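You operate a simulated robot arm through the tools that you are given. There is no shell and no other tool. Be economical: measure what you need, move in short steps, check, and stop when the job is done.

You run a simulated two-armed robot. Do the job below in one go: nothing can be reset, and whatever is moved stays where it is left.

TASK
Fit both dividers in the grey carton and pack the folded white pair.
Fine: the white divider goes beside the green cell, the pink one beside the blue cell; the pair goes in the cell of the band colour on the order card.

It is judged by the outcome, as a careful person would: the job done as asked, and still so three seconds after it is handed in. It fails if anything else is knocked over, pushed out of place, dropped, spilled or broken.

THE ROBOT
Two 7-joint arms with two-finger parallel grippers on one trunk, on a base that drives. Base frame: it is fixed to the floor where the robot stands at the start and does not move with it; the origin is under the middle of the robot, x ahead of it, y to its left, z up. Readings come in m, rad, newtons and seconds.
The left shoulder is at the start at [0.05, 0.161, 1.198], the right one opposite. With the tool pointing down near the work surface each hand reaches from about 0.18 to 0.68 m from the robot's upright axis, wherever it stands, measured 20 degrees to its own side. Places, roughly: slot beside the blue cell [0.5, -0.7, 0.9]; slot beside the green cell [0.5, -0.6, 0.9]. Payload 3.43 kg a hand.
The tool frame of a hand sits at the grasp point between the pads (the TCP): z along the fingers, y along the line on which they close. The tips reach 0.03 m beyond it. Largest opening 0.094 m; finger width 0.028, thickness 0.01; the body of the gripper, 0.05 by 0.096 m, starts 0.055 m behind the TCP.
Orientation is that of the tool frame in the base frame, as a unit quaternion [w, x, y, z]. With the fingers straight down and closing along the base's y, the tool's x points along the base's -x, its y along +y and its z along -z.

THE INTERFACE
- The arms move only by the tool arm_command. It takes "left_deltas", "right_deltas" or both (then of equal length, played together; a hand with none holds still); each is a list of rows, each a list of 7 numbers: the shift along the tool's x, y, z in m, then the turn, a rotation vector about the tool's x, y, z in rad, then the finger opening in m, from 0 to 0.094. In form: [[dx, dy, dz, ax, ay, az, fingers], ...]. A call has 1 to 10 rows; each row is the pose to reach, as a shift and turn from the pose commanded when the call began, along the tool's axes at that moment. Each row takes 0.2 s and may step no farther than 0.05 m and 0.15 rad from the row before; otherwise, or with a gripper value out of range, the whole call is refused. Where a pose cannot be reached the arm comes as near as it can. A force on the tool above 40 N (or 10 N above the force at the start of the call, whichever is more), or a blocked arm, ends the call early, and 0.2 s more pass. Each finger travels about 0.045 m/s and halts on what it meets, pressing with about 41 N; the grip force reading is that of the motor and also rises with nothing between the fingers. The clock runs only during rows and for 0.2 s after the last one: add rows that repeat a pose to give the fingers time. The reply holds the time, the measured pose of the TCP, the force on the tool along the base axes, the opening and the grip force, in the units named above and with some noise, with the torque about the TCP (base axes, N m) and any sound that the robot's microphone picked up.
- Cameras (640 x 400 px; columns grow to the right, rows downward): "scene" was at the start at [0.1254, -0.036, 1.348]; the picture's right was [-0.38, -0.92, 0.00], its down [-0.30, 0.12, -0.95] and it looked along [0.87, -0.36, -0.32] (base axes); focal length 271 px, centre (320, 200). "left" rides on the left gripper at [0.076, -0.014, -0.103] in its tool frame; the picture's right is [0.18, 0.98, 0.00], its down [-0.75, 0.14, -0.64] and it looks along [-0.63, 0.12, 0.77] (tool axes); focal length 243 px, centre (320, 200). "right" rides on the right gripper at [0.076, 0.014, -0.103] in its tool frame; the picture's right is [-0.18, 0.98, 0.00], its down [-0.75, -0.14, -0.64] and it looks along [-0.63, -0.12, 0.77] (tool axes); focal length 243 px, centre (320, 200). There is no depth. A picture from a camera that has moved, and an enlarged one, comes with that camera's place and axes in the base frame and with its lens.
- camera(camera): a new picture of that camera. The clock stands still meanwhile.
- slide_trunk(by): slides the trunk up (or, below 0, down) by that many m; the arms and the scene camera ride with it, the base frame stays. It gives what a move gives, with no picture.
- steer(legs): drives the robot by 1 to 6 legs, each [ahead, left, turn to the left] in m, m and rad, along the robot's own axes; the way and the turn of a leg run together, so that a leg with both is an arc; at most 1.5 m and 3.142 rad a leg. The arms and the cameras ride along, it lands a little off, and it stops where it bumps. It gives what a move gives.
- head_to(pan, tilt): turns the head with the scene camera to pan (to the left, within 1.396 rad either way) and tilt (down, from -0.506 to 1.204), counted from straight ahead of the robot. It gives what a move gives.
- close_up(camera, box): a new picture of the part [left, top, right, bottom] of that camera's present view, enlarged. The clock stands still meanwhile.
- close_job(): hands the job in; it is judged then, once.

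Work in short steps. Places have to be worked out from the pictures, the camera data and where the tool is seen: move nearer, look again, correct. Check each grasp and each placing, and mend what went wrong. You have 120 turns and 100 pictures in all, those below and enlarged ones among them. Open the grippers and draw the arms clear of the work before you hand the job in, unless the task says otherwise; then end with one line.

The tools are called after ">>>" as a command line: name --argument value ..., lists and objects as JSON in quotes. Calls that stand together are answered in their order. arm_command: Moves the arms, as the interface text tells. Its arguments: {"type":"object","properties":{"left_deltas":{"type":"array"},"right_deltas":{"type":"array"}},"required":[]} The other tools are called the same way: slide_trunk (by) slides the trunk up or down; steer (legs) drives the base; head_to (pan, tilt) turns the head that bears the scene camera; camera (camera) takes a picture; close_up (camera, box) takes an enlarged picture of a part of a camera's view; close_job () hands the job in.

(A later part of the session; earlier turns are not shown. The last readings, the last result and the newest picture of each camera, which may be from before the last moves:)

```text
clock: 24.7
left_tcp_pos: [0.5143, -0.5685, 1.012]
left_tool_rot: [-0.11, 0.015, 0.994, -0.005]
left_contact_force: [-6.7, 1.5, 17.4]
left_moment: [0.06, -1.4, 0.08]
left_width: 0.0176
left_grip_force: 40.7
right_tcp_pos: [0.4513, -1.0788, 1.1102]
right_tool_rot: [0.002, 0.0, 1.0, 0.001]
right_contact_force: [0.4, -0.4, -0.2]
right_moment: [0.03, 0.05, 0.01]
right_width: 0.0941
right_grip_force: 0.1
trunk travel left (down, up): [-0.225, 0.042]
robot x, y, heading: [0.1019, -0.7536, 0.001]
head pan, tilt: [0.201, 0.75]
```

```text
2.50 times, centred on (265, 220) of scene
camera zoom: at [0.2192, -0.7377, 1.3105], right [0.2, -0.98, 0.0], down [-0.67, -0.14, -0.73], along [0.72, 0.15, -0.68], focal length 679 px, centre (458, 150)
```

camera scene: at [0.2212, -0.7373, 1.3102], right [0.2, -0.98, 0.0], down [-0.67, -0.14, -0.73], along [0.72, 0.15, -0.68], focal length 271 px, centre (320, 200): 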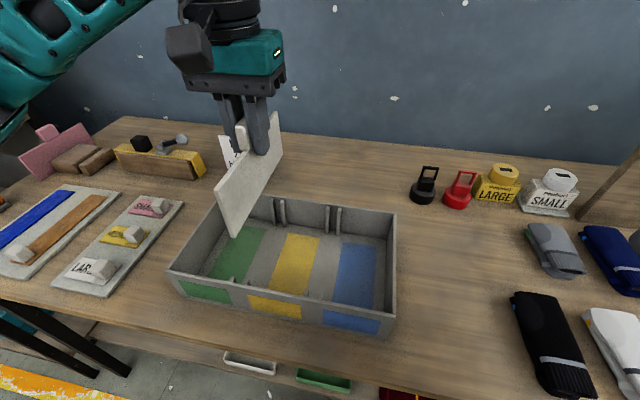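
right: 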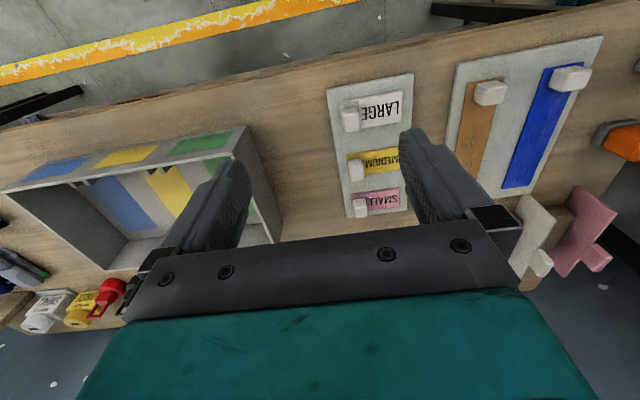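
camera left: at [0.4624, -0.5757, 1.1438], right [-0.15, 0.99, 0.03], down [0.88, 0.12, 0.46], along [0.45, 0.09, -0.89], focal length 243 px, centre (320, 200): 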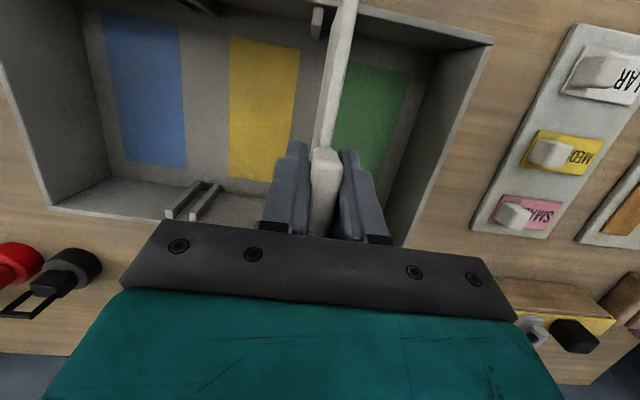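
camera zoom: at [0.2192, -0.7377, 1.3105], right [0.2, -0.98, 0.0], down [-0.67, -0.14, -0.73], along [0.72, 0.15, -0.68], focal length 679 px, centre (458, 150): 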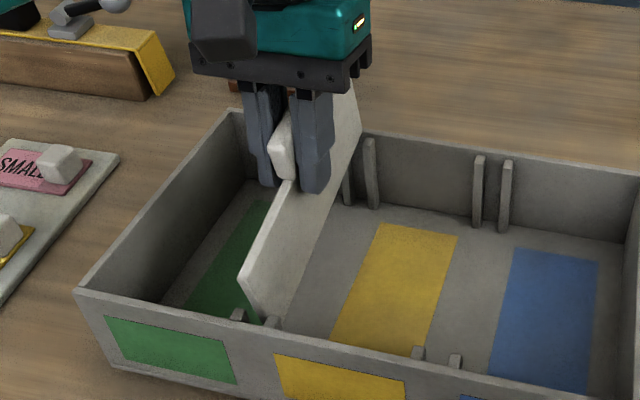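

Again contact at the rear. I raise 35 mm, then bring the right-hand camera nearer for a view of the rear end.

>>> arm_command --left_deltas '[[0.003, 0, -0.015, 0, 0, 0, 0], [0.007, 0, -0.03, 0, 0, 0, 0], [0.009, 0, -0.039, 0, 0, 0, 0]]' --right_deltas '[[0, 0.04, -0.01, 0, 0, 0, 0.094], [0, 0.08, -0.02, 0, 0, 0, 0.094], [0, 0.12, -0.03, 0, 0, 0, 0.094]]'

>>> arm_command --right_deltas '[[-0.03, 0.035, 0, 0, 0, 0, 0.094], [-0.06, 0.07, 0, 0, 0, 0, 0.094], [-0.08, 0.11, 0, 0, 0, 0, 0.094], [-0.1, 0.15, 0, 0, 0, 0, 0.094], [-0.1, 0.18, 0, 0, 0, 0, 0.094]]'

>>> camera --camera "right"

>>> camera --camera "scene"

```text
clock: 25.5
left_tcp_pos: [0.5174, -0.5676, 1.0493]
left_tool_rot: [-0.113, 0.014, 0.993, -0.004]
left_contact_force: [-0.2, 0.0, -0.8]
left_moment: [-0.03, 0.0, -0.03]
left_width: 0.0176
left_grip_force: 40.9
right_tcp_pos: [0.4516, -0.9557, 1.1401]
right_tool_rot: [0.001, 0.001, 1.0, -0.001]
right_contact_force: [-0.1, -0.3, 0.0]
right_moment: [-0.01, -0.01, 0.0]
right_width: 0.0944
right_grip_force: 0.1
trunk travel left (down, up): [-0.225, 0.042]
robot x, y, heading: [0.1028, -0.7553, -0.001]
head pan, tilt: [0.201, 0.75]
```

```text
clock: 26.7
left_tcp_pos: [0.5165, -0.5675, 1.0502]
left_tool_rot: [-0.113, 0.014, 0.994, -0.005]
left_contact_force: [-0.2, 0.6, -1.3]
left_moment: [-0.01, 0.01, -0.01]
left_width: 0.0176
left_grip_force: 40.9
right_tcp_pos: [0.5529, -0.776, 1.1397]
right_tool_rot: [0.0, 0.001, 1.0, 0.0]
right_contact_force: [0.3, 1.4, 0.0]
right_moment: [0.0, 0.03, 0.02]
right_width: 0.0941
right_grip_force: 0.0
trunk travel left (down, up): [-0.225, 0.042]
robot x, y, heading: [0.0975, -0.7552, 0.002]
head pan, tilt: [0.201, 0.75]
```

```text
62 pictures are left
camera right: at [0.4758, -0.7618, 1.2427], right [0.19, 0.98, 0.0], down [0.75, -0.14, 0.64], along [0.63, -0.12, -0.77], focal length 243 px, centre (320, 200)
```

right: 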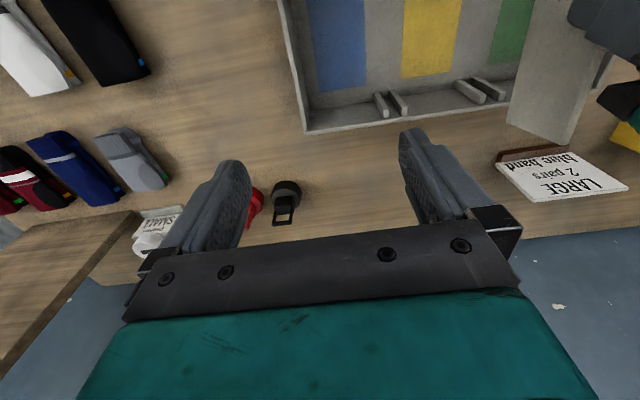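

```text
61 pictures are left
camera scene: at [0.2211, -0.7367, 1.3101], right [0.2, -0.98, 0.0], down [-0.67, -0.14, -0.73], along [0.72, 0.15, -0.68], focal length 271 px, centre (320, 200)
```

scene: 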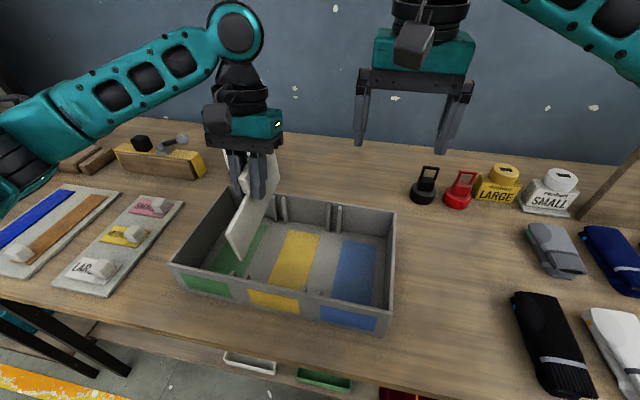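

The right camera now sees the rear ribs; I enlarge that region.

>>> close_up --camera "right" --box '[280, 0, 640, 200]'

>>> close_up --camera "scene" --box '[160, 130, 410, 340]'

```text
1.78 times, centred on (460, 100) of right
camera zoom: at [0.4758, -0.7618, 1.2427], right [0.19, 0.98, 0.0], down [0.75, -0.14, 0.64], along [0.63, -0.12, -0.77], focal length 431 px, centre (71, 378)
```

zoom: 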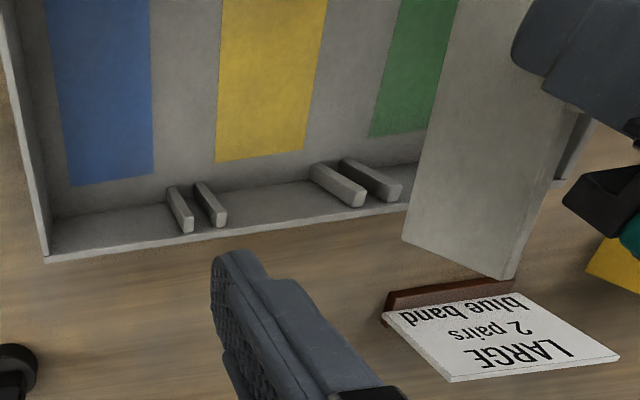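

```text
1.90 times, centred on (285, 235) of scene
camera zoom: at [0.2211, -0.7367, 1.3101], right [0.2, -0.98, 0.0], down [-0.67, -0.14, -0.73], along [0.72, 0.15, -0.68], focal length 517 px, centre (387, 133)
```

zoom: 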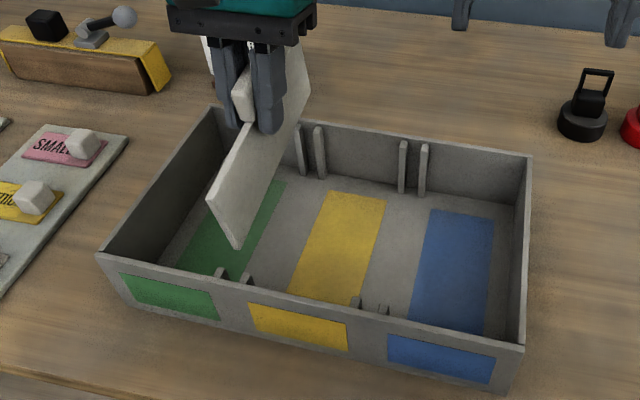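

From both cameras: slot centre (0.516, −0.568), yaw −0.038, inner walls x ≈ 0.419–0.613; the divider (0.187 long) was about 4 mm too far back and is pitched up 0.08 at the rear. I correct pitch, yaw and x while above the rim and look again.

>>> arm_command --left_deltas '[[0.0028, -0.0008, 0.0058, -0.0038, 0.078, 0.0166, 0], [0.0028, -0.0008, 0.0058, -0.0038, 0.078, 0.0166, 0], [0.0028, -0.0008, 0.0058, -0.0038, 0.078, 0.0166, 0]]'

>>> close_up --camera "right" --box '[400, 0, 640, 150]'

>>> close_up --camera "scene" --box '[190, 140, 340, 300]'

```text
clock: 27.5
left_tcp_pos: [0.5121, -0.5695, 1.0439]
left_tool_rot: [-0.15, 0.024, 0.988, -0.003]
left_contact_force: [0.7, -0.3, -0.8]
left_moment: [0.0, 0.0, 0.01]
left_width: 0.0171
left_grip_force: 40.6
right_tcp_pos: [0.5524, -0.7775, 1.14]
right_tool_rot: [-0.001, 0.0, 1.0, 0.0]
right_contact_force: [0.3, 0.2, 0.8]
right_moment: [0.0, 0.0, 0.04]
right_width: 0.0942
right_grip_force: 0.0
trunk travel left (down, up): [-0.225, 0.042]
robot x, y, heading: [0.1044, -0.75, 0.001]
head pan, tilt: [0.201, 0.75]
```

```text
2.67 times, centred on (520, 75) of right
camera zoom: at [0.4758, -0.7628, 1.2426], right [0.18, 0.98, 0.0], down [0.75, -0.14, 0.64], along [0.63, -0.12, -0.77], focal length 647 px, centre (-213, 533)
```

zoom: 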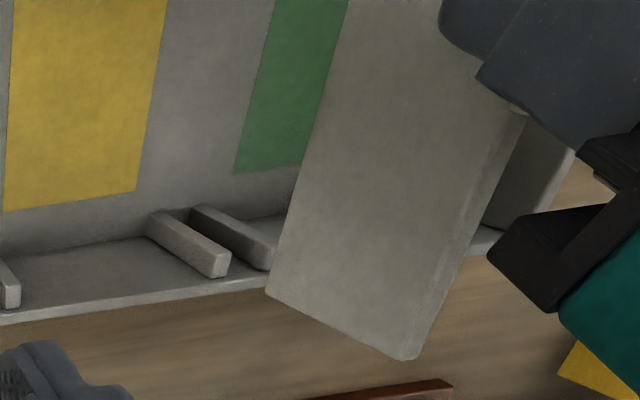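

```text
2.50 times, centred on (265, 220) of scene
camera zoom: at [0.2212, -0.7372, 1.3101], right [0.2, -0.98, 0.0], down [-0.67, -0.14, -0.73], along [0.72, 0.15, -0.68], focal length 679 px, centre (458, 150)
```

zoom: 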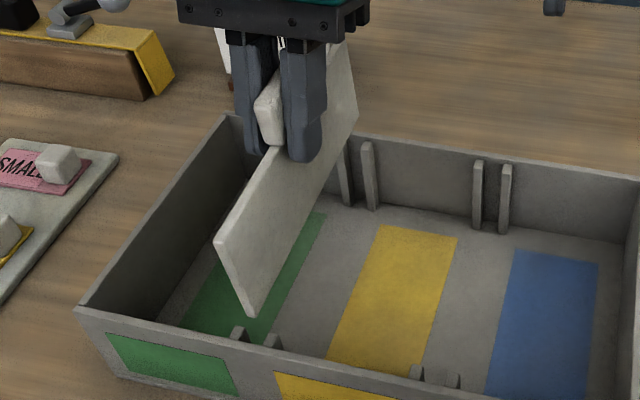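

Predicted positions: rear ~3 mm clear of the back wall, front near touching; y lines up with both rib gaps. I trim pitch by 0.015 and lower 35 mm.

>>> arm_command --left_deltas '[[0, 0, 0, 0, -0.015, 0, 0], [-0.003, 0.0001, 0.0096, 0, -0.015, 0, 0], [-0.0059, 0.0003, 0.0191, 0, -0.015, 0, 0], [-0.0089, 0.0004, 0.0287, 0, -0.015, 0, 0], [-0.0104, 0.0005, 0.0334, 0, -0.015, 0, 0]]'

>>> close_up --camera "right" --box '[400, 0, 640, 150]'

>>> close_up --camera "scene" --box '[190, 140, 340, 300]'

```text
clock: 28.7
left_tcp_pos: [0.5123, -0.568, 1.01]
left_tool_rot: [-0.144, 0.023, 0.989, -0.003]
left_contact_force: [0.1, 0.5, -0.9]
left_moment: [0.0, -0.01, 0.02]
left_width: 0.0175
left_grip_force: 41.1
right_tcp_pos: [0.5524, -0.7777, 1.1401]
right_tool_rot: [-0.001, 0.0, 1.0, -0.002]
right_contact_force: [0.4, -0.3, 0.2]
right_moment: [-0.01, -0.02, 0.03]
right_width: 0.094
right_grip_force: 0.0
trunk travel left (down, up): [-0.225, 0.042]
robot x, y, heading: [0.0978, -0.7535, -0.001]
head pan, tilt: [0.201, 0.75]
```

```text
2.67 times, centred on (520, 75) of right
camera zoom: at [0.4758, -0.7629, 1.2426], right [0.18, 0.98, 0.0], down [0.75, -0.14, 0.64], along [0.63, -0.12, -0.77], focal length 647 px, centre (-213, 533)
```

zoom: 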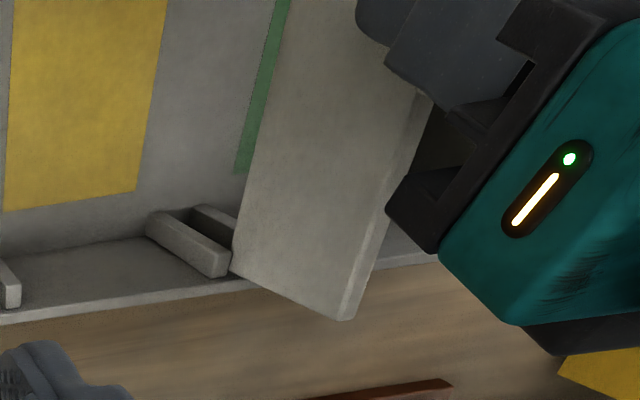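

```text
2.50 times, centred on (265, 220) of scene
camera zoom: at [0.2212, -0.7372, 1.3101], right [0.2, -0.98, 0.0], down [-0.67, -0.14, -0.73], along [0.72, 0.15, -0.68], focal length 679 px, centre (458, 150)
```

zoom: 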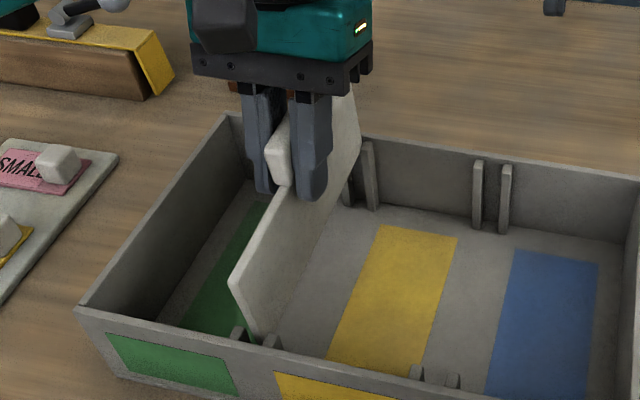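

Still no contact, bottom at rim level. Rear edge is slightly right of the gap and front slightly left, so I turn back yaw by 0.012 and lower further in small steps.

>>> arm_command --left_deltas '[[0, 0.0007, 0, 0.0035, 0, -0.0115, 0], [-0.0015, 0.0007, 0.0048, 0.0035, 0, -0.0115, 0], [-0.003, 0.0007, 0.0096, 0.0035, 0, -0.0115, 0], [-0.0045, 0.0007, 0.0144, 0.0035, 0, -0.0115, 0]]'

>>> close_up --camera "right" --box '[400, 0, 640, 150]'

>>> close_up --camera "scene" --box '[190, 140, 340, 300]'

```text
clock: 29.7
left_tcp_pos: [0.5127, -0.5692, 0.9949]
left_tool_rot: [-0.144, 0.017, 0.989, -0.004]
left_contact_force: [0.1, -0.3, -1.2]
left_moment: [-0.03, -0.01, -0.04]
left_width: 0.0175
left_grip_force: 41.1
right_tcp_pos: [0.5527, -0.777, 1.1394]
right_tool_rot: [0.0, 0.0, 1.0, 0.0]
right_contact_force: [0.3, 0.3, -0.4]
right_moment: [-0.01, -0.02, -0.02]
right_width: 0.0942
right_grip_force: 0.0
trunk travel left (down, up): [-0.225, 0.042]
robot x, y, heading: [0.1037, -0.7541, 0.002]
head pan, tilt: [0.201, 0.75]
```

```text
2.67 times, centred on (520, 75) of right
camera zoom: at [0.4758, -0.7629, 1.2426], right [0.18, 0.98, 0.0], down [0.75, -0.14, 0.64], along [0.63, -0.12, -0.77], focal length 647 px, centre (-213, 533)
```

zoom: 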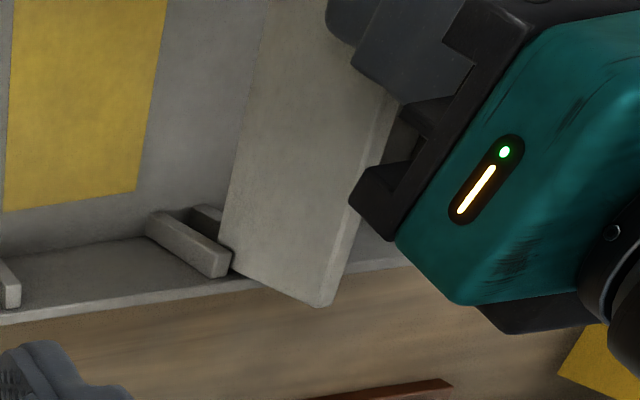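

```text
2.50 times, centred on (265, 220) of scene
camera zoom: at [0.2212, -0.7372, 1.3101], right [0.2, -0.98, 0.0], down [-0.67, -0.14, -0.73], along [0.72, 0.15, -0.68], focal length 679 px, centre (458, 150)
```

zoom: 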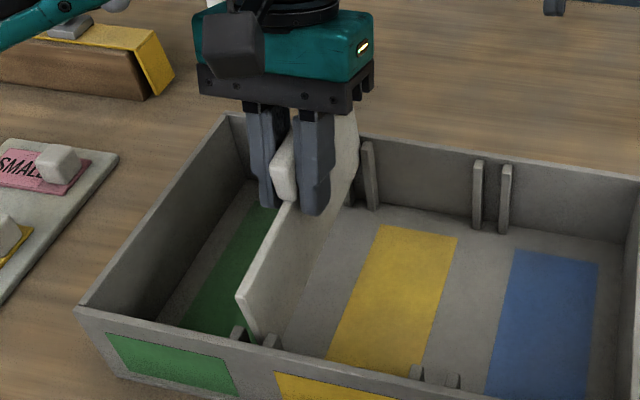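

In the gap with no contact. I lower a further 40 mm.

>>> arm_command --left_deltas '[[-0.003, 0.0001, 0.0096, 0, 0, 0, 0], [-0.006, 0.0003, 0.0191, 0, 0, 0, 0], [-0.0089, 0.0004, 0.0287, 0, 0, 0, 0], [-0.0118, 0.0005, 0.0382, 0, 0, 0, 0]]'

>>> close_up --camera "scene" --box '[160, 140, 410, 340]'

>>> close_up --camera "right" --box '[400, 0, 640, 150]'

```text
clock: 30.7
left_tcp_pos: [0.5117, -0.5689, 0.9548]
left_tool_rot: [-0.143, 0.017, 0.99, -0.005]
left_contact_force: [-0.4, 0.1, -0.1]
left_moment: [-0.01, 0.0, -0.03]
left_width: 0.0173
left_grip_force: 41.3
right_tcp_pos: [0.5515, -0.7767, 1.1405]
right_tool_rot: [-0.001, 0.0, 1.0, 0.0]
right_contact_force: [1.1, -0.6, 0.5]
right_moment: [-0.06, -0.01, -0.01]
right_width: 0.094
right_grip_force: 0.1
trunk travel left (down, up): [-0.225, 0.042]
robot x, y, heading: [0.1016, -0.7582, 0.002]
head pan, tilt: [0.201, 0.75]
```

```text
2.00 times, centred on (285, 240) of scene
camera zoom: at [0.2212, -0.7372, 1.3101], right [0.2, -0.98, 0.0], down [-0.67, -0.14, -0.73], along [0.72, 0.15, -0.68], focal length 543 px, centre (390, 120)
```

zoom: 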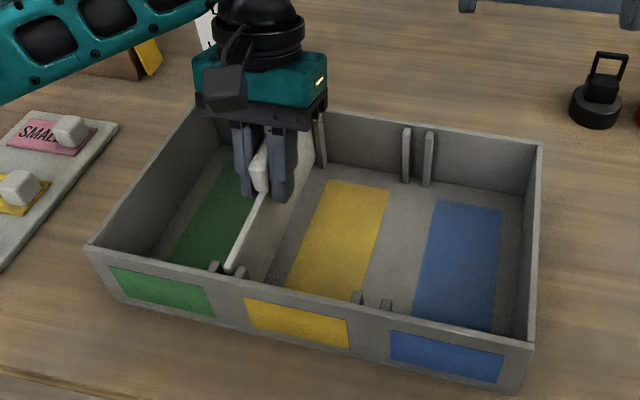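

```text
2.67 times, centred on (520, 75) of right
camera zoom: at [0.4758, -0.7629, 1.2426], right [0.18, 0.98, 0.0], down [0.75, -0.14, 0.64], along [0.63, -0.12, -0.77], focal length 647 px, centre (-213, 533)
```

zoom: 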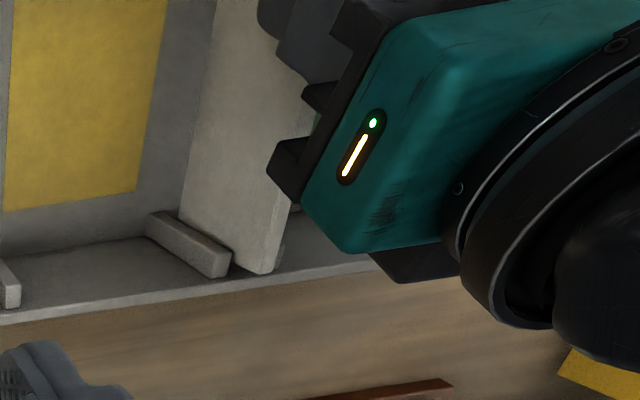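

Both ends are in the ribs. Lower by 9 mm and watch the force.

>>> arm_command --left_deltas '[[-0.0009, 0, 0.0029, 0, 0, 0, 0], [-0.0018, 0, 0.0057, 0, 0, 0, 0], [-0.0027, 0, 0.0086, 0, 0, 0, 0]]'

```text
clock: 31.5
left_tcp_pos: [0.5152, -0.5702, 0.95]
left_tool_rot: [-0.139, 0.016, 0.99, -0.006]
left_contact_force: [13.8, 1.4, 27.0]
left_moment: [0.19, 1.12, -0.18]
left_width: 0.0173
left_grip_force: 40.8
right_tcp_pos: [0.5529, -0.7777, 1.1399]
right_tool_rot: [0.0, 0.0, 1.0, 0.001]
right_contact_force: [-0.2, -0.7, -0.8]
right_moment: [0.01, 0.0, 0.0]
right_width: 0.0942
right_grip_force: 0.1
trunk travel left (down, up): [-0.225, 0.042]
robot x, y, heading: [0.1, -0.7547, -0.001]
head pan, tilt: [0.201, 0.75]
```

Front corner has reached the floor (torque shows front contact). I ease up a little and open the fingers to let it settle.

>>> arm_command --left_deltas '[[0.0006, 0, -0.003, 0, 0, 0, 0], [0.0006, 0, -0.003, 0, 0, 0, 0.03], [0.0006, 0, -0.003, 0, 0, 0, 0.05], [0.0006, 0, -0.003, 0, 0, 0, 0.05]]'

>>> close_up --camera "scene" --box '[160, 140, 410, 340]'

>>> close_up --camera "right" --box '[280, 0, 640, 200]'

```text
clock: 32.5
left_tcp_pos: [0.512, -0.5689, 0.9495]
left_tool_rot: [-0.144, 0.017, 0.989, -0.004]
left_contact_force: [0.2, 0.3, -0.1]
left_moment: [0.0, -0.03, 0.04]
left_width: 0.0504
left_grip_force: 0.0
right_tcp_pos: [0.5512, -0.777, 1.1404]
right_tool_rot: [0.0, 0.0, 1.0, 0.0]
right_contact_force: [-0.9, 0.7, -0.3]
right_moment: [0.01, 0.01, 0.02]
right_width: 0.0942
right_grip_force: 0.0
trunk travel left (down, up): [-0.225, 0.042]
robot x, y, heading: [0.1016, -0.754, 0.001]
head pan, tilt: [0.201, 0.75]
```

```text
2.00 times, centred on (285, 240) of scene
camera zoom: at [0.2211, -0.7373, 1.3101], right [0.2, -0.98, 0.0], down [-0.67, -0.14, -0.73], along [0.72, 0.15, -0.68], focal length 543 px, centre (390, 120)
```

zoom: 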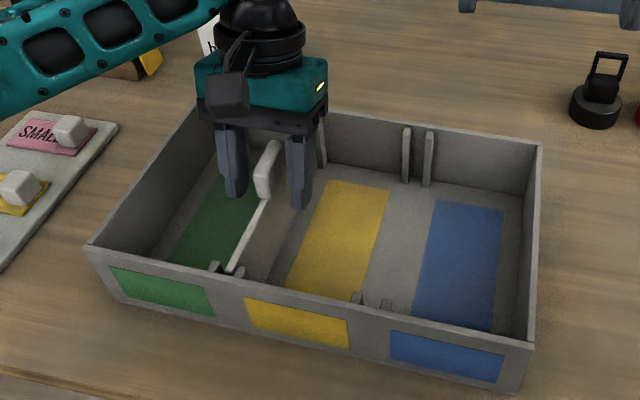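

```text
1.78 times, centred on (460, 100) of right
camera zoom: at [0.4757, -0.763, 1.2426], right [0.18, 0.98, 0.0], down [0.75, -0.14, 0.64], along [0.63, -0.12, -0.77], focal length 431 px, centre (71, 378)
```

zoom: 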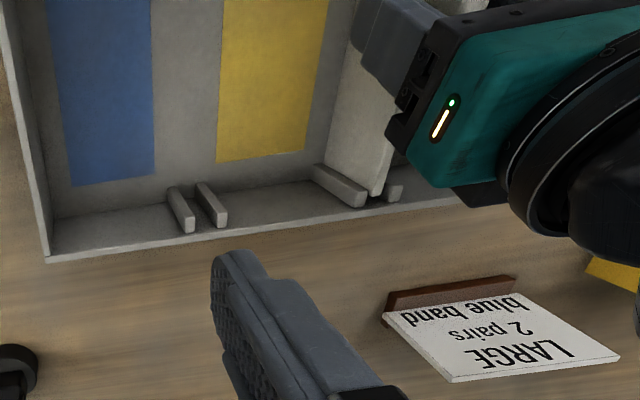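

White divider is seated between both rib pairs. I lift the hand straight up and level it again.

>>> arm_command --left_deltas '[[0.008, -0.0004, -0.027, 0, 0, 0, 0.05], [0.02, -0.0009, -0.067, 0, 0, 0, 0.05], [0.031, -0.0014, -0.105, 0, 0, 0, 0.05], [0.043, -0.002, -0.143, 0, -0.1, 0, 0.06], [0.05, -0.0023, -0.168, 0, -0.2, 0, 0.06], [0.057, -0.0026, -0.191, 0, -0.295, -0.025, 0.06], [0.057, -0.0026, -0.191, 0, -0.295, -0.025, 0.06]]'

>>> camera --camera "scene"

>>> camera --camera "right"

```text
clock: 34.1
left_tcp_pos: [0.5146, -0.5684, 1.1487]
left_tool_rot: [0.004, 0.004, 1.0, -0.005]
left_contact_force: [-0.2, -0.7, -1.0]
left_moment: [-0.01, -0.01, 0.0]
left_width: 0.0601
left_grip_force: 0.1
right_tcp_pos: [0.5504, -0.7773, 1.14]
right_tool_rot: [-0.001, 0.0, 1.0, 0.0]
right_contact_force: [-1.4, 1.1, 0.0]
right_moment: [-0.02, 0.01, 0.01]
right_width: 0.094
right_grip_force: 0.1
trunk travel left (down, up): [-0.225, 0.042]
robot x, y, heading: [0.1023, -0.7503, 0.002]
head pan, tilt: [0.201, 0.75]
```

```text
48 pictures are left
camera scene: at [0.2213, -0.7372, 1.3101], right [0.2, -0.98, 0.0], down [-0.67, -0.14, -0.73], along [0.72, 0.15, -0.68], focal length 271 px, centre (320, 200)
```

scene: 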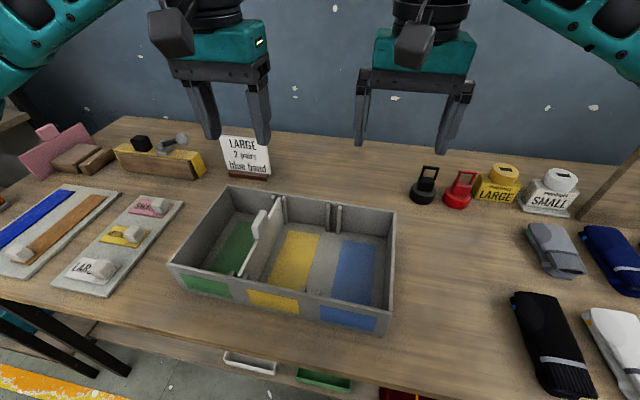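

```text
47 pictures are left
camera right: at [0.4759, -0.7629, 1.2426], right [0.18, 0.98, 0.0], down [0.75, -0.14, 0.64], along [0.63, -0.12, -0.77], focal length 243 px, centre (320, 200)
```

right: 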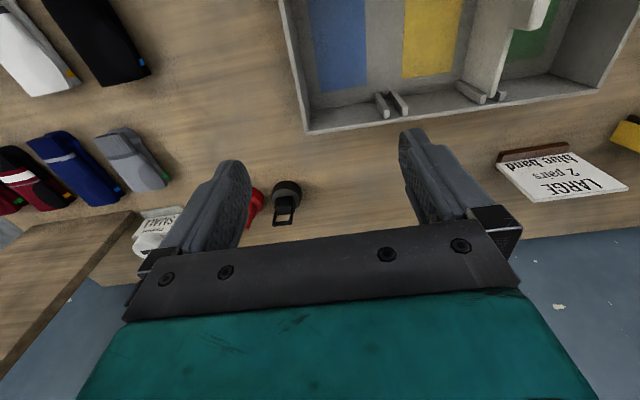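

White divider is done. Now I drive back left (0.59 m) and 0.03 ahead for the pink divider.

>>> steer --legs '[[0, 0.59, 0], [0.03, 0, 0]]'

>>> camera --camera "left"

```text
clock: 37.1
left_tcp_pos: [0.5108, -0.0513, 1.1505]
left_tool_rot: [0.0, 0.015, 1.0, 0.001]
left_contact_force: [-0.6, 0.0, -0.5]
left_moment: [0.03, 0.0, 0.02]
left_width: 0.0601
left_grip_force: 0.0
right_tcp_pos: [0.5509, -0.253, 1.1411]
right_tool_rot: [0.001, 0.003, 1.0, 0.005]
right_contact_force: [0.4, 0.1, -0.6]
right_moment: [0.03, 0.02, -0.02]
right_width: 0.0938
right_grip_force: 0.0
trunk travel left (down, up): [-0.225, 0.042]
robot x, y, heading: [0.1017, -0.2231, -0.0]
head pan, tilt: [0.201, 0.75]
stopped in leg 1: the robot was blocked; the commanded pose is now the measured one
```

```text
46 pictures are left
camera left: at [0.4344, -0.0645, 1.2518], right [-0.15, 0.99, 0.0], down [0.76, 0.12, 0.64], along [0.64, 0.1, -0.77], focal length 243 px, centre (320, 200)
```

left: 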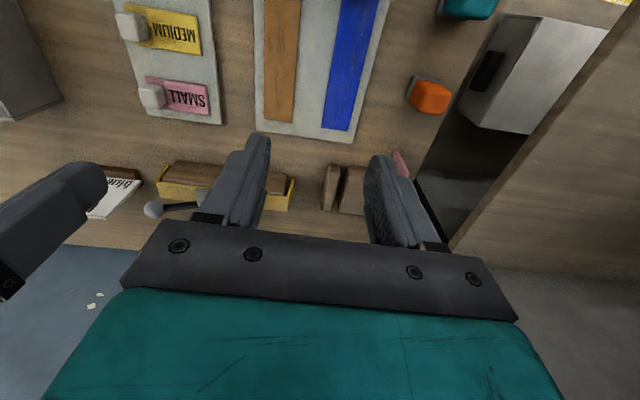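

The left elbow likely touches the shelf. I back off right 2 cm, go ahead 5 cm, then extend the arm towards the rack.

>>> steer --legs '[[0, -0.02, 0], [0.05, 0, 0]]'

>>> camera --camera "scene"

```text
clock: 38.2
left_tcp_pos: [0.5154, -0.0614, 1.1464]
left_tool_rot: [-0.001, 0.013, 1.0, -0.005]
left_contact_force: [0.2, -0.8, 0.8]
left_moment: [-0.01, -0.02, 0.0]
left_width: 0.06
left_grip_force: 0.2
right_tcp_pos: [0.5541, -0.2658, 1.1406]
right_tool_rot: [0.0, 0.004, 1.0, -0.001]
right_contact_force: [-0.4, 0.5, 0.6]
right_moment: [0.0, -0.01, 0.0]
right_width: 0.0941
right_grip_force: 0.1
trunk travel left (down, up): [-0.225, 0.042]
robot x, y, heading: [0.1025, -0.2394, -0.004]
head pan, tilt: [0.201, 0.75]
stopped in leg 2: the robot was blocked; the commanded pose is now the measured one
```

```text
45 pictures are left
camera scene: at [0.2235, -0.2239, 1.3101], right [0.19, -0.98, 0.0], down [-0.67, -0.13, -0.73], along [0.72, 0.14, -0.68], focal length 271 px, centre (320, 200)
```

scene: 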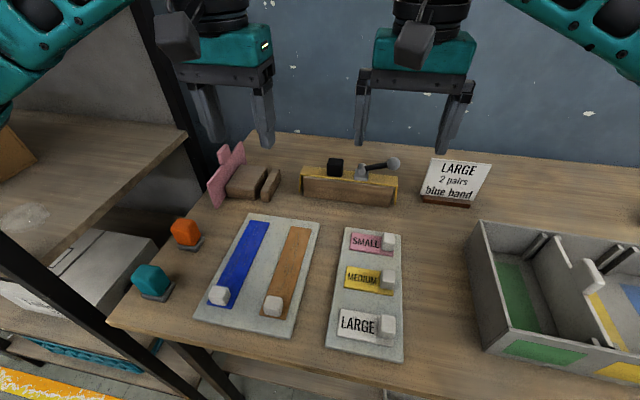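

I extend the left arm towards the pink tab (≈(0.70, 0.06, 1.11)).

>>> arm_command --left_deltas '[[-0.031, 0.02, 0.006, 0, 0, -0.003, 0.06], [-0.062, 0.04, 0.012, 0, 0, -0.006, 0.06], [-0.093, 0.06, 0.018, 0, 0, -0.009, 0.06], [-0.124, 0.08, 0.024, 0, 0, -0.012, 0.06], [-0.155, 0.1, 0.03, 0, 0, -0.016, 0.06], [-0.185, 0.121, 0.036, 0, 0, -0.02, 0.06], [-0.185, 0.121, 0.036, 0, 0, -0.02, 0.06]]'

>>> camera --camera "left"

>>> camera --camera "scene"

```text
clock: 39.8
left_tcp_pos: [0.7044, 0.0541, 1.1083]
left_tool_rot: [0.0, 0.003, 1.0, -0.005]
left_contact_force: [0.7, 0.0, 0.6]
left_moment: [0.01, -0.02, -0.02]
left_width: 0.0597
left_grip_force: 0.1
right_tcp_pos: [0.5546, -0.2647, 1.1408]
right_tool_rot: [0.001, 0.002, 1.0, -0.001]
right_contact_force: [-0.8, -0.1, -0.2]
right_moment: [0.02, -0.02, 0.03]
right_width: 0.094
right_grip_force: 0.0
trunk travel left (down, up): [-0.225, 0.042]
robot x, y, heading: [0.1067, -0.2399, -0.005]
head pan, tilt: [0.201, 0.75]
```

```text
44 pictures are left
camera left: at [0.629, 0.0397, 1.2107], right [-0.18, 0.98, -0.01], down [0.76, 0.14, 0.64], along [0.63, 0.11, -0.77], focal length 243 px, centre (320, 200)
```

left: 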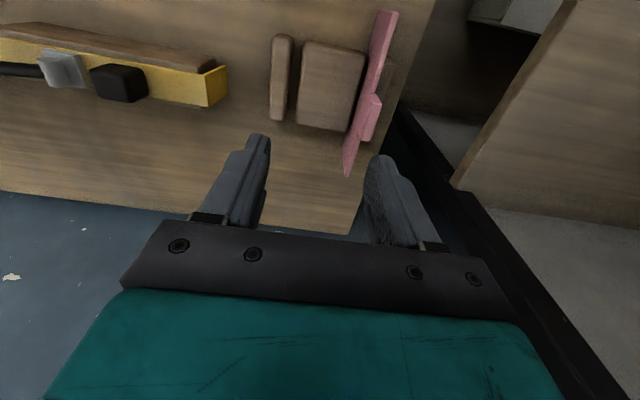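

```text
43 pictures are left
camera scene: at [0.2234, -0.2238, 1.3101], right [0.19, -0.98, 0.0], down [-0.67, -0.13, -0.73], along [0.72, 0.14, -0.68], focal length 271 px, centre (320, 200)
```

scene: 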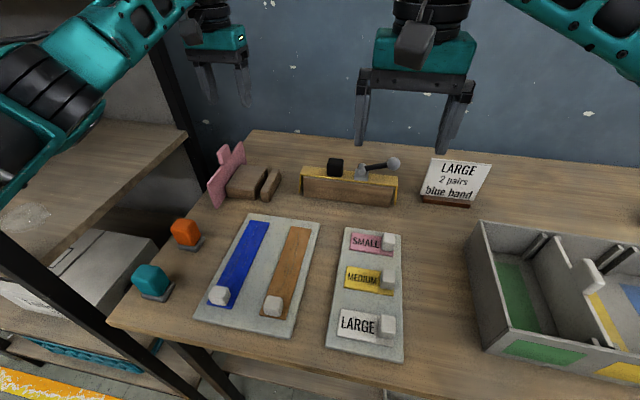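

Pink tab at about (0.717, 0.109). I try driving 5 cm left so it is within reach.

>>> steer --legs '[[0, 0.055, 0]]'

>>> close_up --camera "left" --box '[250, 0, 450, 190]'

```text
clock: 40.8
left_tcp_pos: [0.704, 0.11, 1.1074]
left_tool_rot: [-0.001, 0.003, 1.0, -0.005]
left_contact_force: [-0.1, 0.0, -0.8]
left_moment: [0.0, 0.03, 0.02]
left_width: 0.0598
left_grip_force: 0.0
right_tcp_pos: [0.5542, -0.209, 1.1407]
right_tool_rot: [0.0, 0.002, 1.0, 0.0]
right_contact_force: [0.2, -0.4, -0.1]
right_moment: [-0.02, -0.01, -0.01]
right_width: 0.0941
right_grip_force: 0.2
trunk travel left (down, up): [-0.225, 0.042]
robot x, y, heading: [0.1014, -0.1811, -0.005]
head pan, tilt: [0.201, 0.75]
```

```text
2.11 times, centred on (350, 95) of left
camera zoom: at [0.6288, 0.0954, 1.2104], right [-0.18, 0.98, -0.01], down [0.76, 0.14, 0.64], along [0.63, 0.11, -0.77], focal length 511 px, centre (257, 421)
```

zoom: 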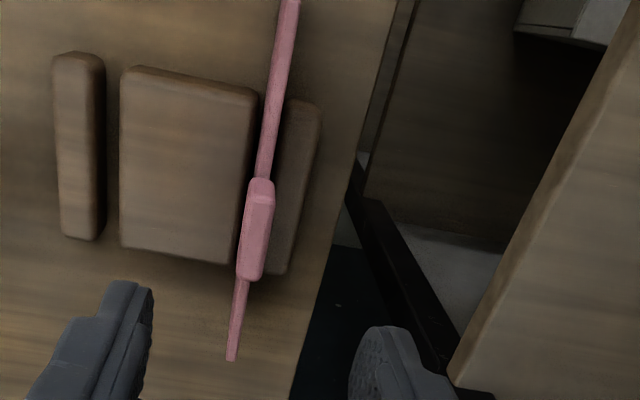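

Aligned in y (tab at 0.7165, 0.1096). I go down to z ≈ 0.946, then close on the tab.

>>> arm_command --left_deltas '[[-0.006, 0, 0.04, 0, 0, 0, 0.06], [-0.012, 0, 0.08, 0, 0, 0, 0.06], [-0.015, 0, 0.12, 0, 0, 0, 0.06], [-0.015, 0, 0.15, 0, 0, 0, 0.06], [-0.015, 0, 0.161, 0, 0, 0, 0.06], [-0.015, 0, 0.161, 0, 0, 0, 0.06]]'

>>> close_up --camera "left" --box '[200, 80, 450, 250]'

```text
clock: 42.1
left_tcp_pos: [0.7184, 0.1068, 0.9472]
left_tool_rot: [-0.001, 0.002, 1.0, -0.005]
left_contact_force: [0.3, -0.1, -0.8]
left_moment: [0.0, 0.0, -0.02]
left_width: 0.06
left_grip_force: 0.0
right_tcp_pos: [0.5542, -0.2107, 1.1413]
right_tool_rot: [0.001, 0.002, 1.0, 0.0]
right_contact_force: [0.7, 0.2, -0.3]
right_moment: [-0.01, -0.01, -0.01]
right_width: 0.0939
right_grip_force: 0.0
trunk travel left (down, up): [-0.225, 0.042]
robot x, y, heading: [0.0994, -0.1859, -0.005]
head pan, tilt: [0.201, 0.75]
```

```text
2.35 times, centred on (325, 165) of left
camera zoom: at [0.6435, 0.0933, 1.049], right [-0.18, 0.98, -0.01], down [0.76, 0.14, 0.64], along [0.63, 0.11, -0.77], focal length 571 px, centre (308, 282)
```

zoom: 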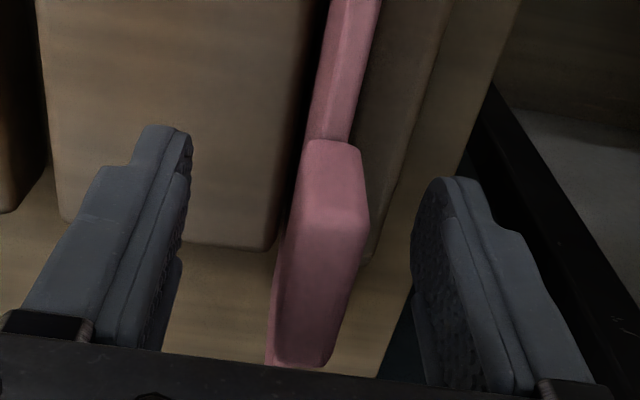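

Tab is slightly left of the finger centre (+y), so I shift 3 mm and close, then lift.

>>> arm_command --left_deltas '[[0, 0.003, 0, 0, 0, 0, 0.04], [0, 0.003, 0, 0, 0, 0, 0.0], [0, 0.003, 0, 0, 0, 0, 0.0], [0, 0.003, 0, 0, 0, 0, 0.0], [0, 0.003, 0, 0, 0, 0, 0.0]]'

>>> arm_command --left_deltas '[[0, 0, -0.02, 0, 0, 0, 0], [0, 0, -0.05, 0, 0, 0, 0], [0, 0, -0.09, 0, 0, 0, 0], [0, 0, -0.13, 0, 0, 0, 0], [0, 0, -0.17, 0, 0, 0, 0], [0, 0, -0.2, 0, 0, 0, 0]]'

>>> camera --camera "scene"

```text
clock: 43.4
left_tcp_pos: [0.7185, 0.1103, 0.9482]
left_tool_rot: [-0.001, 0.002, 1.0, -0.005]
left_contact_force: [0.0, 0.5, 0.7]
left_moment: [0.05, -0.01, 0.02]
left_width: 0.0174
left_grip_force: 40.4
right_tcp_pos: [0.5553, -0.2109, 1.1402]
right_tool_rot: [0.001, 0.002, 1.0, 0.0]
right_contact_force: [0.6, -0.7, -0.8]
right_moment: [0.01, 0.0, 0.0]
right_width: 0.0942
right_grip_force: 0.0
trunk travel left (down, up): [-0.225, 0.042]
robot x, y, heading: [0.1049, -0.1844, -0.003]
head pan, tilt: [0.201, 0.75]
```

```text
clock: 44.8
left_tcp_pos: [0.7193, 0.1119, 1.1489]
left_tool_rot: [-0.001, 0.003, 1.0, -0.005]
left_contact_force: [-0.3, -0.4, -0.2]
left_moment: [0.0, -0.01, -0.05]
left_width: 0.0176
left_grip_force: 41.0
right_tcp_pos: [0.5551, -0.2113, 1.1414]
right_tool_rot: [0.001, 0.003, 1.0, 0.0]
right_contact_force: [0.7, 0.1, 0.4]
right_moment: [0.03, 0.0, -0.02]
right_width: 0.0941
right_grip_force: 0.1
trunk travel left (down, up): [-0.225, 0.042]
robot x, y, heading: [0.0989, -0.185, -0.007]
head pan, tilt: [0.201, 0.75]
```

```text
40 pictures are left
camera scene: at [0.2233, -0.1695, 1.3101], right [0.2, -0.98, 0.0], down [-0.67, -0.13, -0.73], along [0.72, 0.14, -0.68], focal length 271 px, centre (320, 200)
```

scene: 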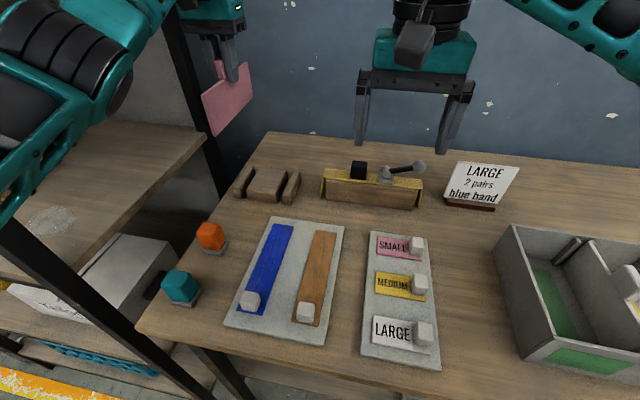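

Pink divider is held and clear. I drive 0.68 m right with the arm still extended, then retract it.

>>> steer --legs '[[0, -0.68, 0]]'

>>> arm_command --left_deltas '[[0.035, -0.02, 0, 0, 0, 0, 0], [0.07, -0.04, 0, 0, 0, 0, 0], [0.105, -0.06, 0, 0, 0, 0, 0], [0.14, -0.08, 0, 0, 0, 0, 0], [0.175, -0.1, 0, 0, 0, 0, 0], [0.205, -0.115, 0, 0, 0, 0, 0], [0.205, -0.115, 0, 0, 0, 0, 0]]'

>>> camera --camera "right"

>>> close_up --camera "scene" --box '[180, 100, 460, 350]'

```text
clock: 48.5
left_tcp_pos: [0.7157, -0.5695, 1.1475]
left_tool_rot: [0.0, 0.005, 1.0, -0.006]
left_contact_force: [0.6, 0.4, -0.6]
left_moment: [0.04, 0.02, 0.02]
left_width: 0.0176
left_grip_force: 41.0
right_tcp_pos: [0.5517, -0.8913, 1.1411]
right_tool_rot: [0.001, 0.004, 1.0, 0.001]
right_contact_force: [0.0, -1.2, -0.2]
right_moment: [0.01, -0.01, 0.03]
right_width: 0.0941
right_grip_force: 0.0
trunk travel left (down, up): [-0.225, 0.042]
robot x, y, heading: [0.1017, -0.8667, -0.008]
head pan, tilt: [0.201, 0.75]
```

```text
clock: 50.1
left_tcp_pos: [0.5107, -0.6816, 1.1493]
left_tool_rot: [-0.001, 0.004, 1.0, -0.006]
left_contact_force: [0.7, -0.5, -0.5]
left_moment: [0.01, 0.0, -0.02]
left_width: 0.0176
left_grip_force: 40.9
right_tcp_pos: [0.5511, -0.8909, 1.1412]
right_tool_rot: [0.0, 0.003, 1.0, -0.001]
right_contact_force: [-0.7, 0.2, 1.3]
right_moment: [0.01, 0.01, -0.02]
right_width: 0.094
right_grip_force: 0.1
trunk travel left (down, up): [-0.225, 0.042]
robot x, y, heading: [0.099, -0.8654, -0.003]
head pan, tilt: [0.201, 0.75]
```

```text
39 pictures are left
camera right: at [0.4747, -0.876, 1.2429], right [0.19, 0.98, 0.0], down [0.75, -0.15, 0.64], along [0.63, -0.12, -0.77], focal length 243 px, centre (320, 200)
```

right: 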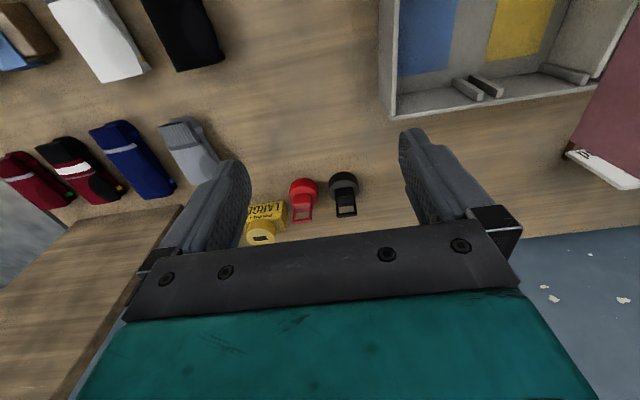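

```text
1.60 times, centred on (320, 225) of scene
camera zoom: at [0.2202, -0.8488, 1.3101], right [0.19, -0.98, 0.0], down [-0.67, -0.13, -0.73], along [0.72, 0.14, -0.68], focal length 434 px, centre (320, 160)
```

zoom: 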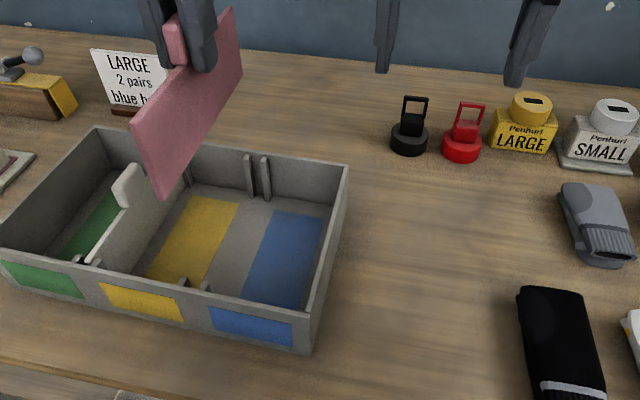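

I enlarge the blue-side slot in both cameras.

>>> close_up --camera "right" --box '[370, 0, 640, 170]'

>>> close_up --camera "scene" --box '[230, 180, 400, 330]'

```text
2.35 times, centred on (505, 85) of right
camera zoom: at [0.4747, -0.876, 1.2429], right [0.19, 0.98, 0.0], down [0.75, -0.15, 0.64], along [0.63, -0.12, -0.77], focal length 571 px, centre (-115, 471)
```

zoom: 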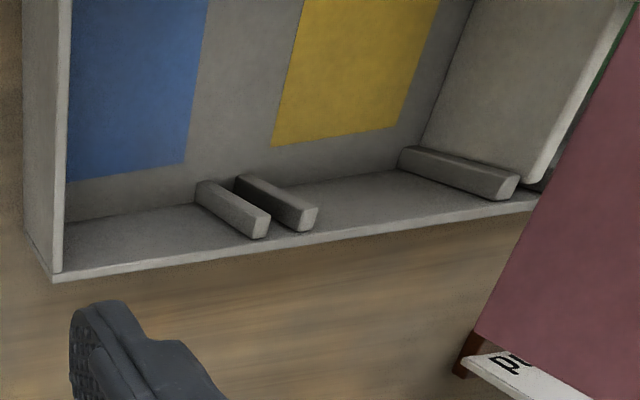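

```text
2.67 times, centred on (315, 255) of scene
camera zoom: at [0.2202, -0.8488, 1.3101], right [0.19, -0.98, 0.0], down [-0.67, -0.13, -0.73], along [0.72, 0.14, -0.68], focal length 724 px, centre (333, 53)
```

zoom: 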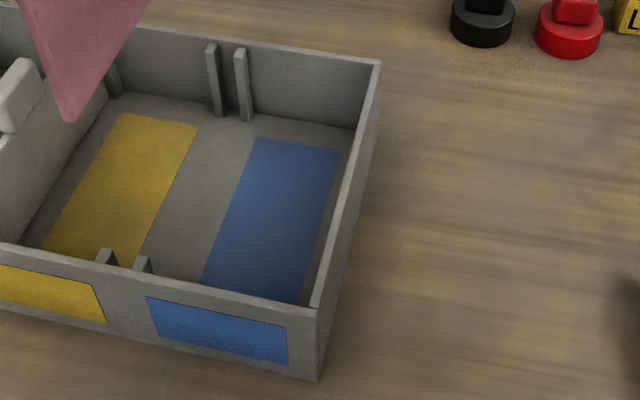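

Blue slot: centre ≈(0.511, −0.686), slope ≈ −0.028; pink divider spans x 0.418–0.607 with bottom 0.0935 below the TCP. I align and go down to just above the rim.

>>> arm_command --left_deltas '[[0.0015, -0.0032, 0.035, 0, 0, 0.012, 0], [0.0015, -0.0032, 0.07, 0, 0, 0.024, 0], [0.0015, -0.0032, 0.1, 0, 0, 0.024, 0], [0.0015, -0.0032, 0.104, 0, 0, 0.024, 0], [0.0015, -0.0032, 0.104, 0, 0, 0.024, 0]]'

>>> close_up --camera "right" --box '[370, 0, 640, 170]'

>>> close_up --camera "scene" --box '[230, 160, 400, 310]'

```text
clock: 51.3
left_tcp_pos: [0.5086, -0.6864, 1.0445]
left_tool_rot: [-0.002, 0.017, 1.0, -0.005]
left_contact_force: [-0.3, 0.0, -1.2]
left_moment: [-0.02, 0.02, 0.02]
left_width: 0.0174
left_grip_force: 41.1
right_tcp_pos: [0.5516, -0.8911, 1.14]
right_tool_rot: [0.002, 0.004, 1.0, 0.0]
right_contact_force: [-0.3, 0.6, -0.3]
right_moment: [-0.04, -0.03, -0.02]
right_width: 0.094
right_grip_force: 0.1
trunk travel left (down, up): [-0.225, 0.042]
robot x, y, heading: [0.0974, -0.8642, -0.003]
head pan, tilt: [0.201, 0.75]
```

```text
2.35 times, centred on (505, 85) of right
camera zoom: at [0.4746, -0.876, 1.243], right [0.19, 0.98, 0.0], down [0.75, -0.15, 0.64], along [0.63, -0.12, -0.77], focal length 571 px, centre (-115, 471)
```

zoom: 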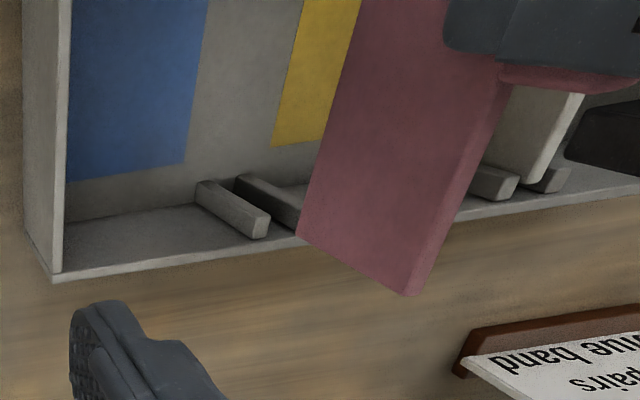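

```text
2.67 times, centred on (315, 235) of scene
camera zoom: at [0.2201, -0.8488, 1.3101], right [0.19, -0.98, 0.0], down [-0.67, -0.13, -0.73], along [0.72, 0.14, -0.68], focal length 724 px, centre (333, 107)
```

zoom: 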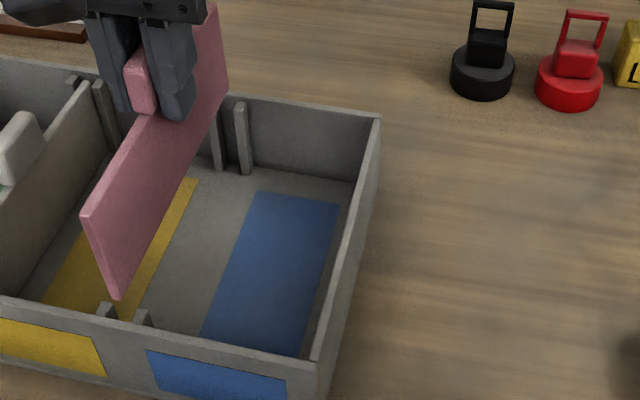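

Corners predict rear clearance ~7 mm, front ~0–1 mm; I shift 3 mm back, 1 mm right, and lower 35 mm.

>>> arm_command --left_deltas '[[-0.003, -0.001, 0, 0, 0, 0, 0], [-0.003, -0.001, 0.01, 0, 0, 0, 0], [-0.003, -0.001, 0.02, 0, 0, 0, 0], [-0.003, -0.0008, 0.028, 0, 0, 0, 0], [-0.003, -0.0006, 0.035, 0, 0, 0, 0]]'

>>> close_up --camera "right" --box '[370, 0, 640, 170]'

>>> close_up --camera "scene" --box '[230, 160, 400, 310]'

```text
clock: 52.5
left_tcp_pos: [0.5131, -0.6876, 1.0099]
left_tool_rot: [-0.001, 0.016, 1.0, -0.005]
left_contact_force: [0.7, -0.9, -1.2]
left_moment: [-0.02, -0.01, 0.01]
left_width: 0.0176
left_grip_force: 40.3
right_tcp_pos: [0.5503, -0.8922, 1.1392]
right_tool_rot: [0.001, 0.003, 1.0, 0.001]
right_contact_force: [0.8, -1.0, -0.6]
right_moment: [-0.03, 0.0, 0.0]
right_width: 0.0941
right_grip_force: 0.1
trunk travel left (down, up): [-0.225, 0.042]
robot x, y, heading: [0.1015, -0.862, -0.005]
head pan, tilt: [0.201, 0.75]
```

```text
2.35 times, centred on (505, 85) of right
camera zoom: at [0.4746, -0.876, 1.243], right [0.19, 0.98, 0.0], down [0.75, -0.15, 0.64], along [0.63, -0.12, -0.77], focal length 571 px, centre (-115, 471)
```

zoom: 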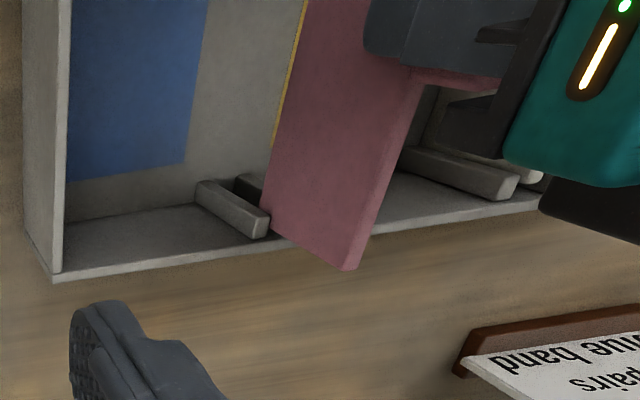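

```text
2.67 times, centred on (315, 235) of scene
camera zoom: at [0.2201, -0.8488, 1.3101], right [0.19, -0.98, 0.0], down [-0.67, -0.13, -0.73], along [0.72, 0.14, -0.68], focal length 724 px, centre (333, 107)
```

zoom: 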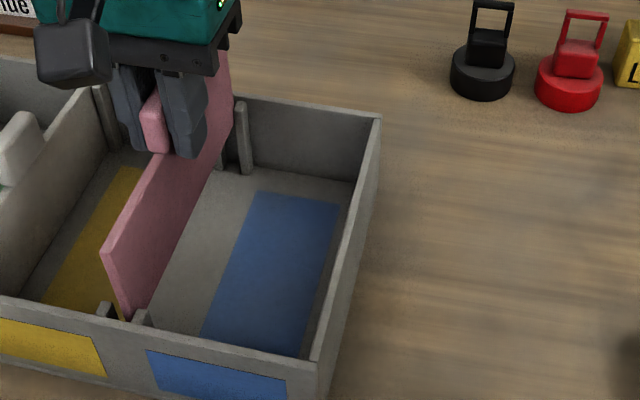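

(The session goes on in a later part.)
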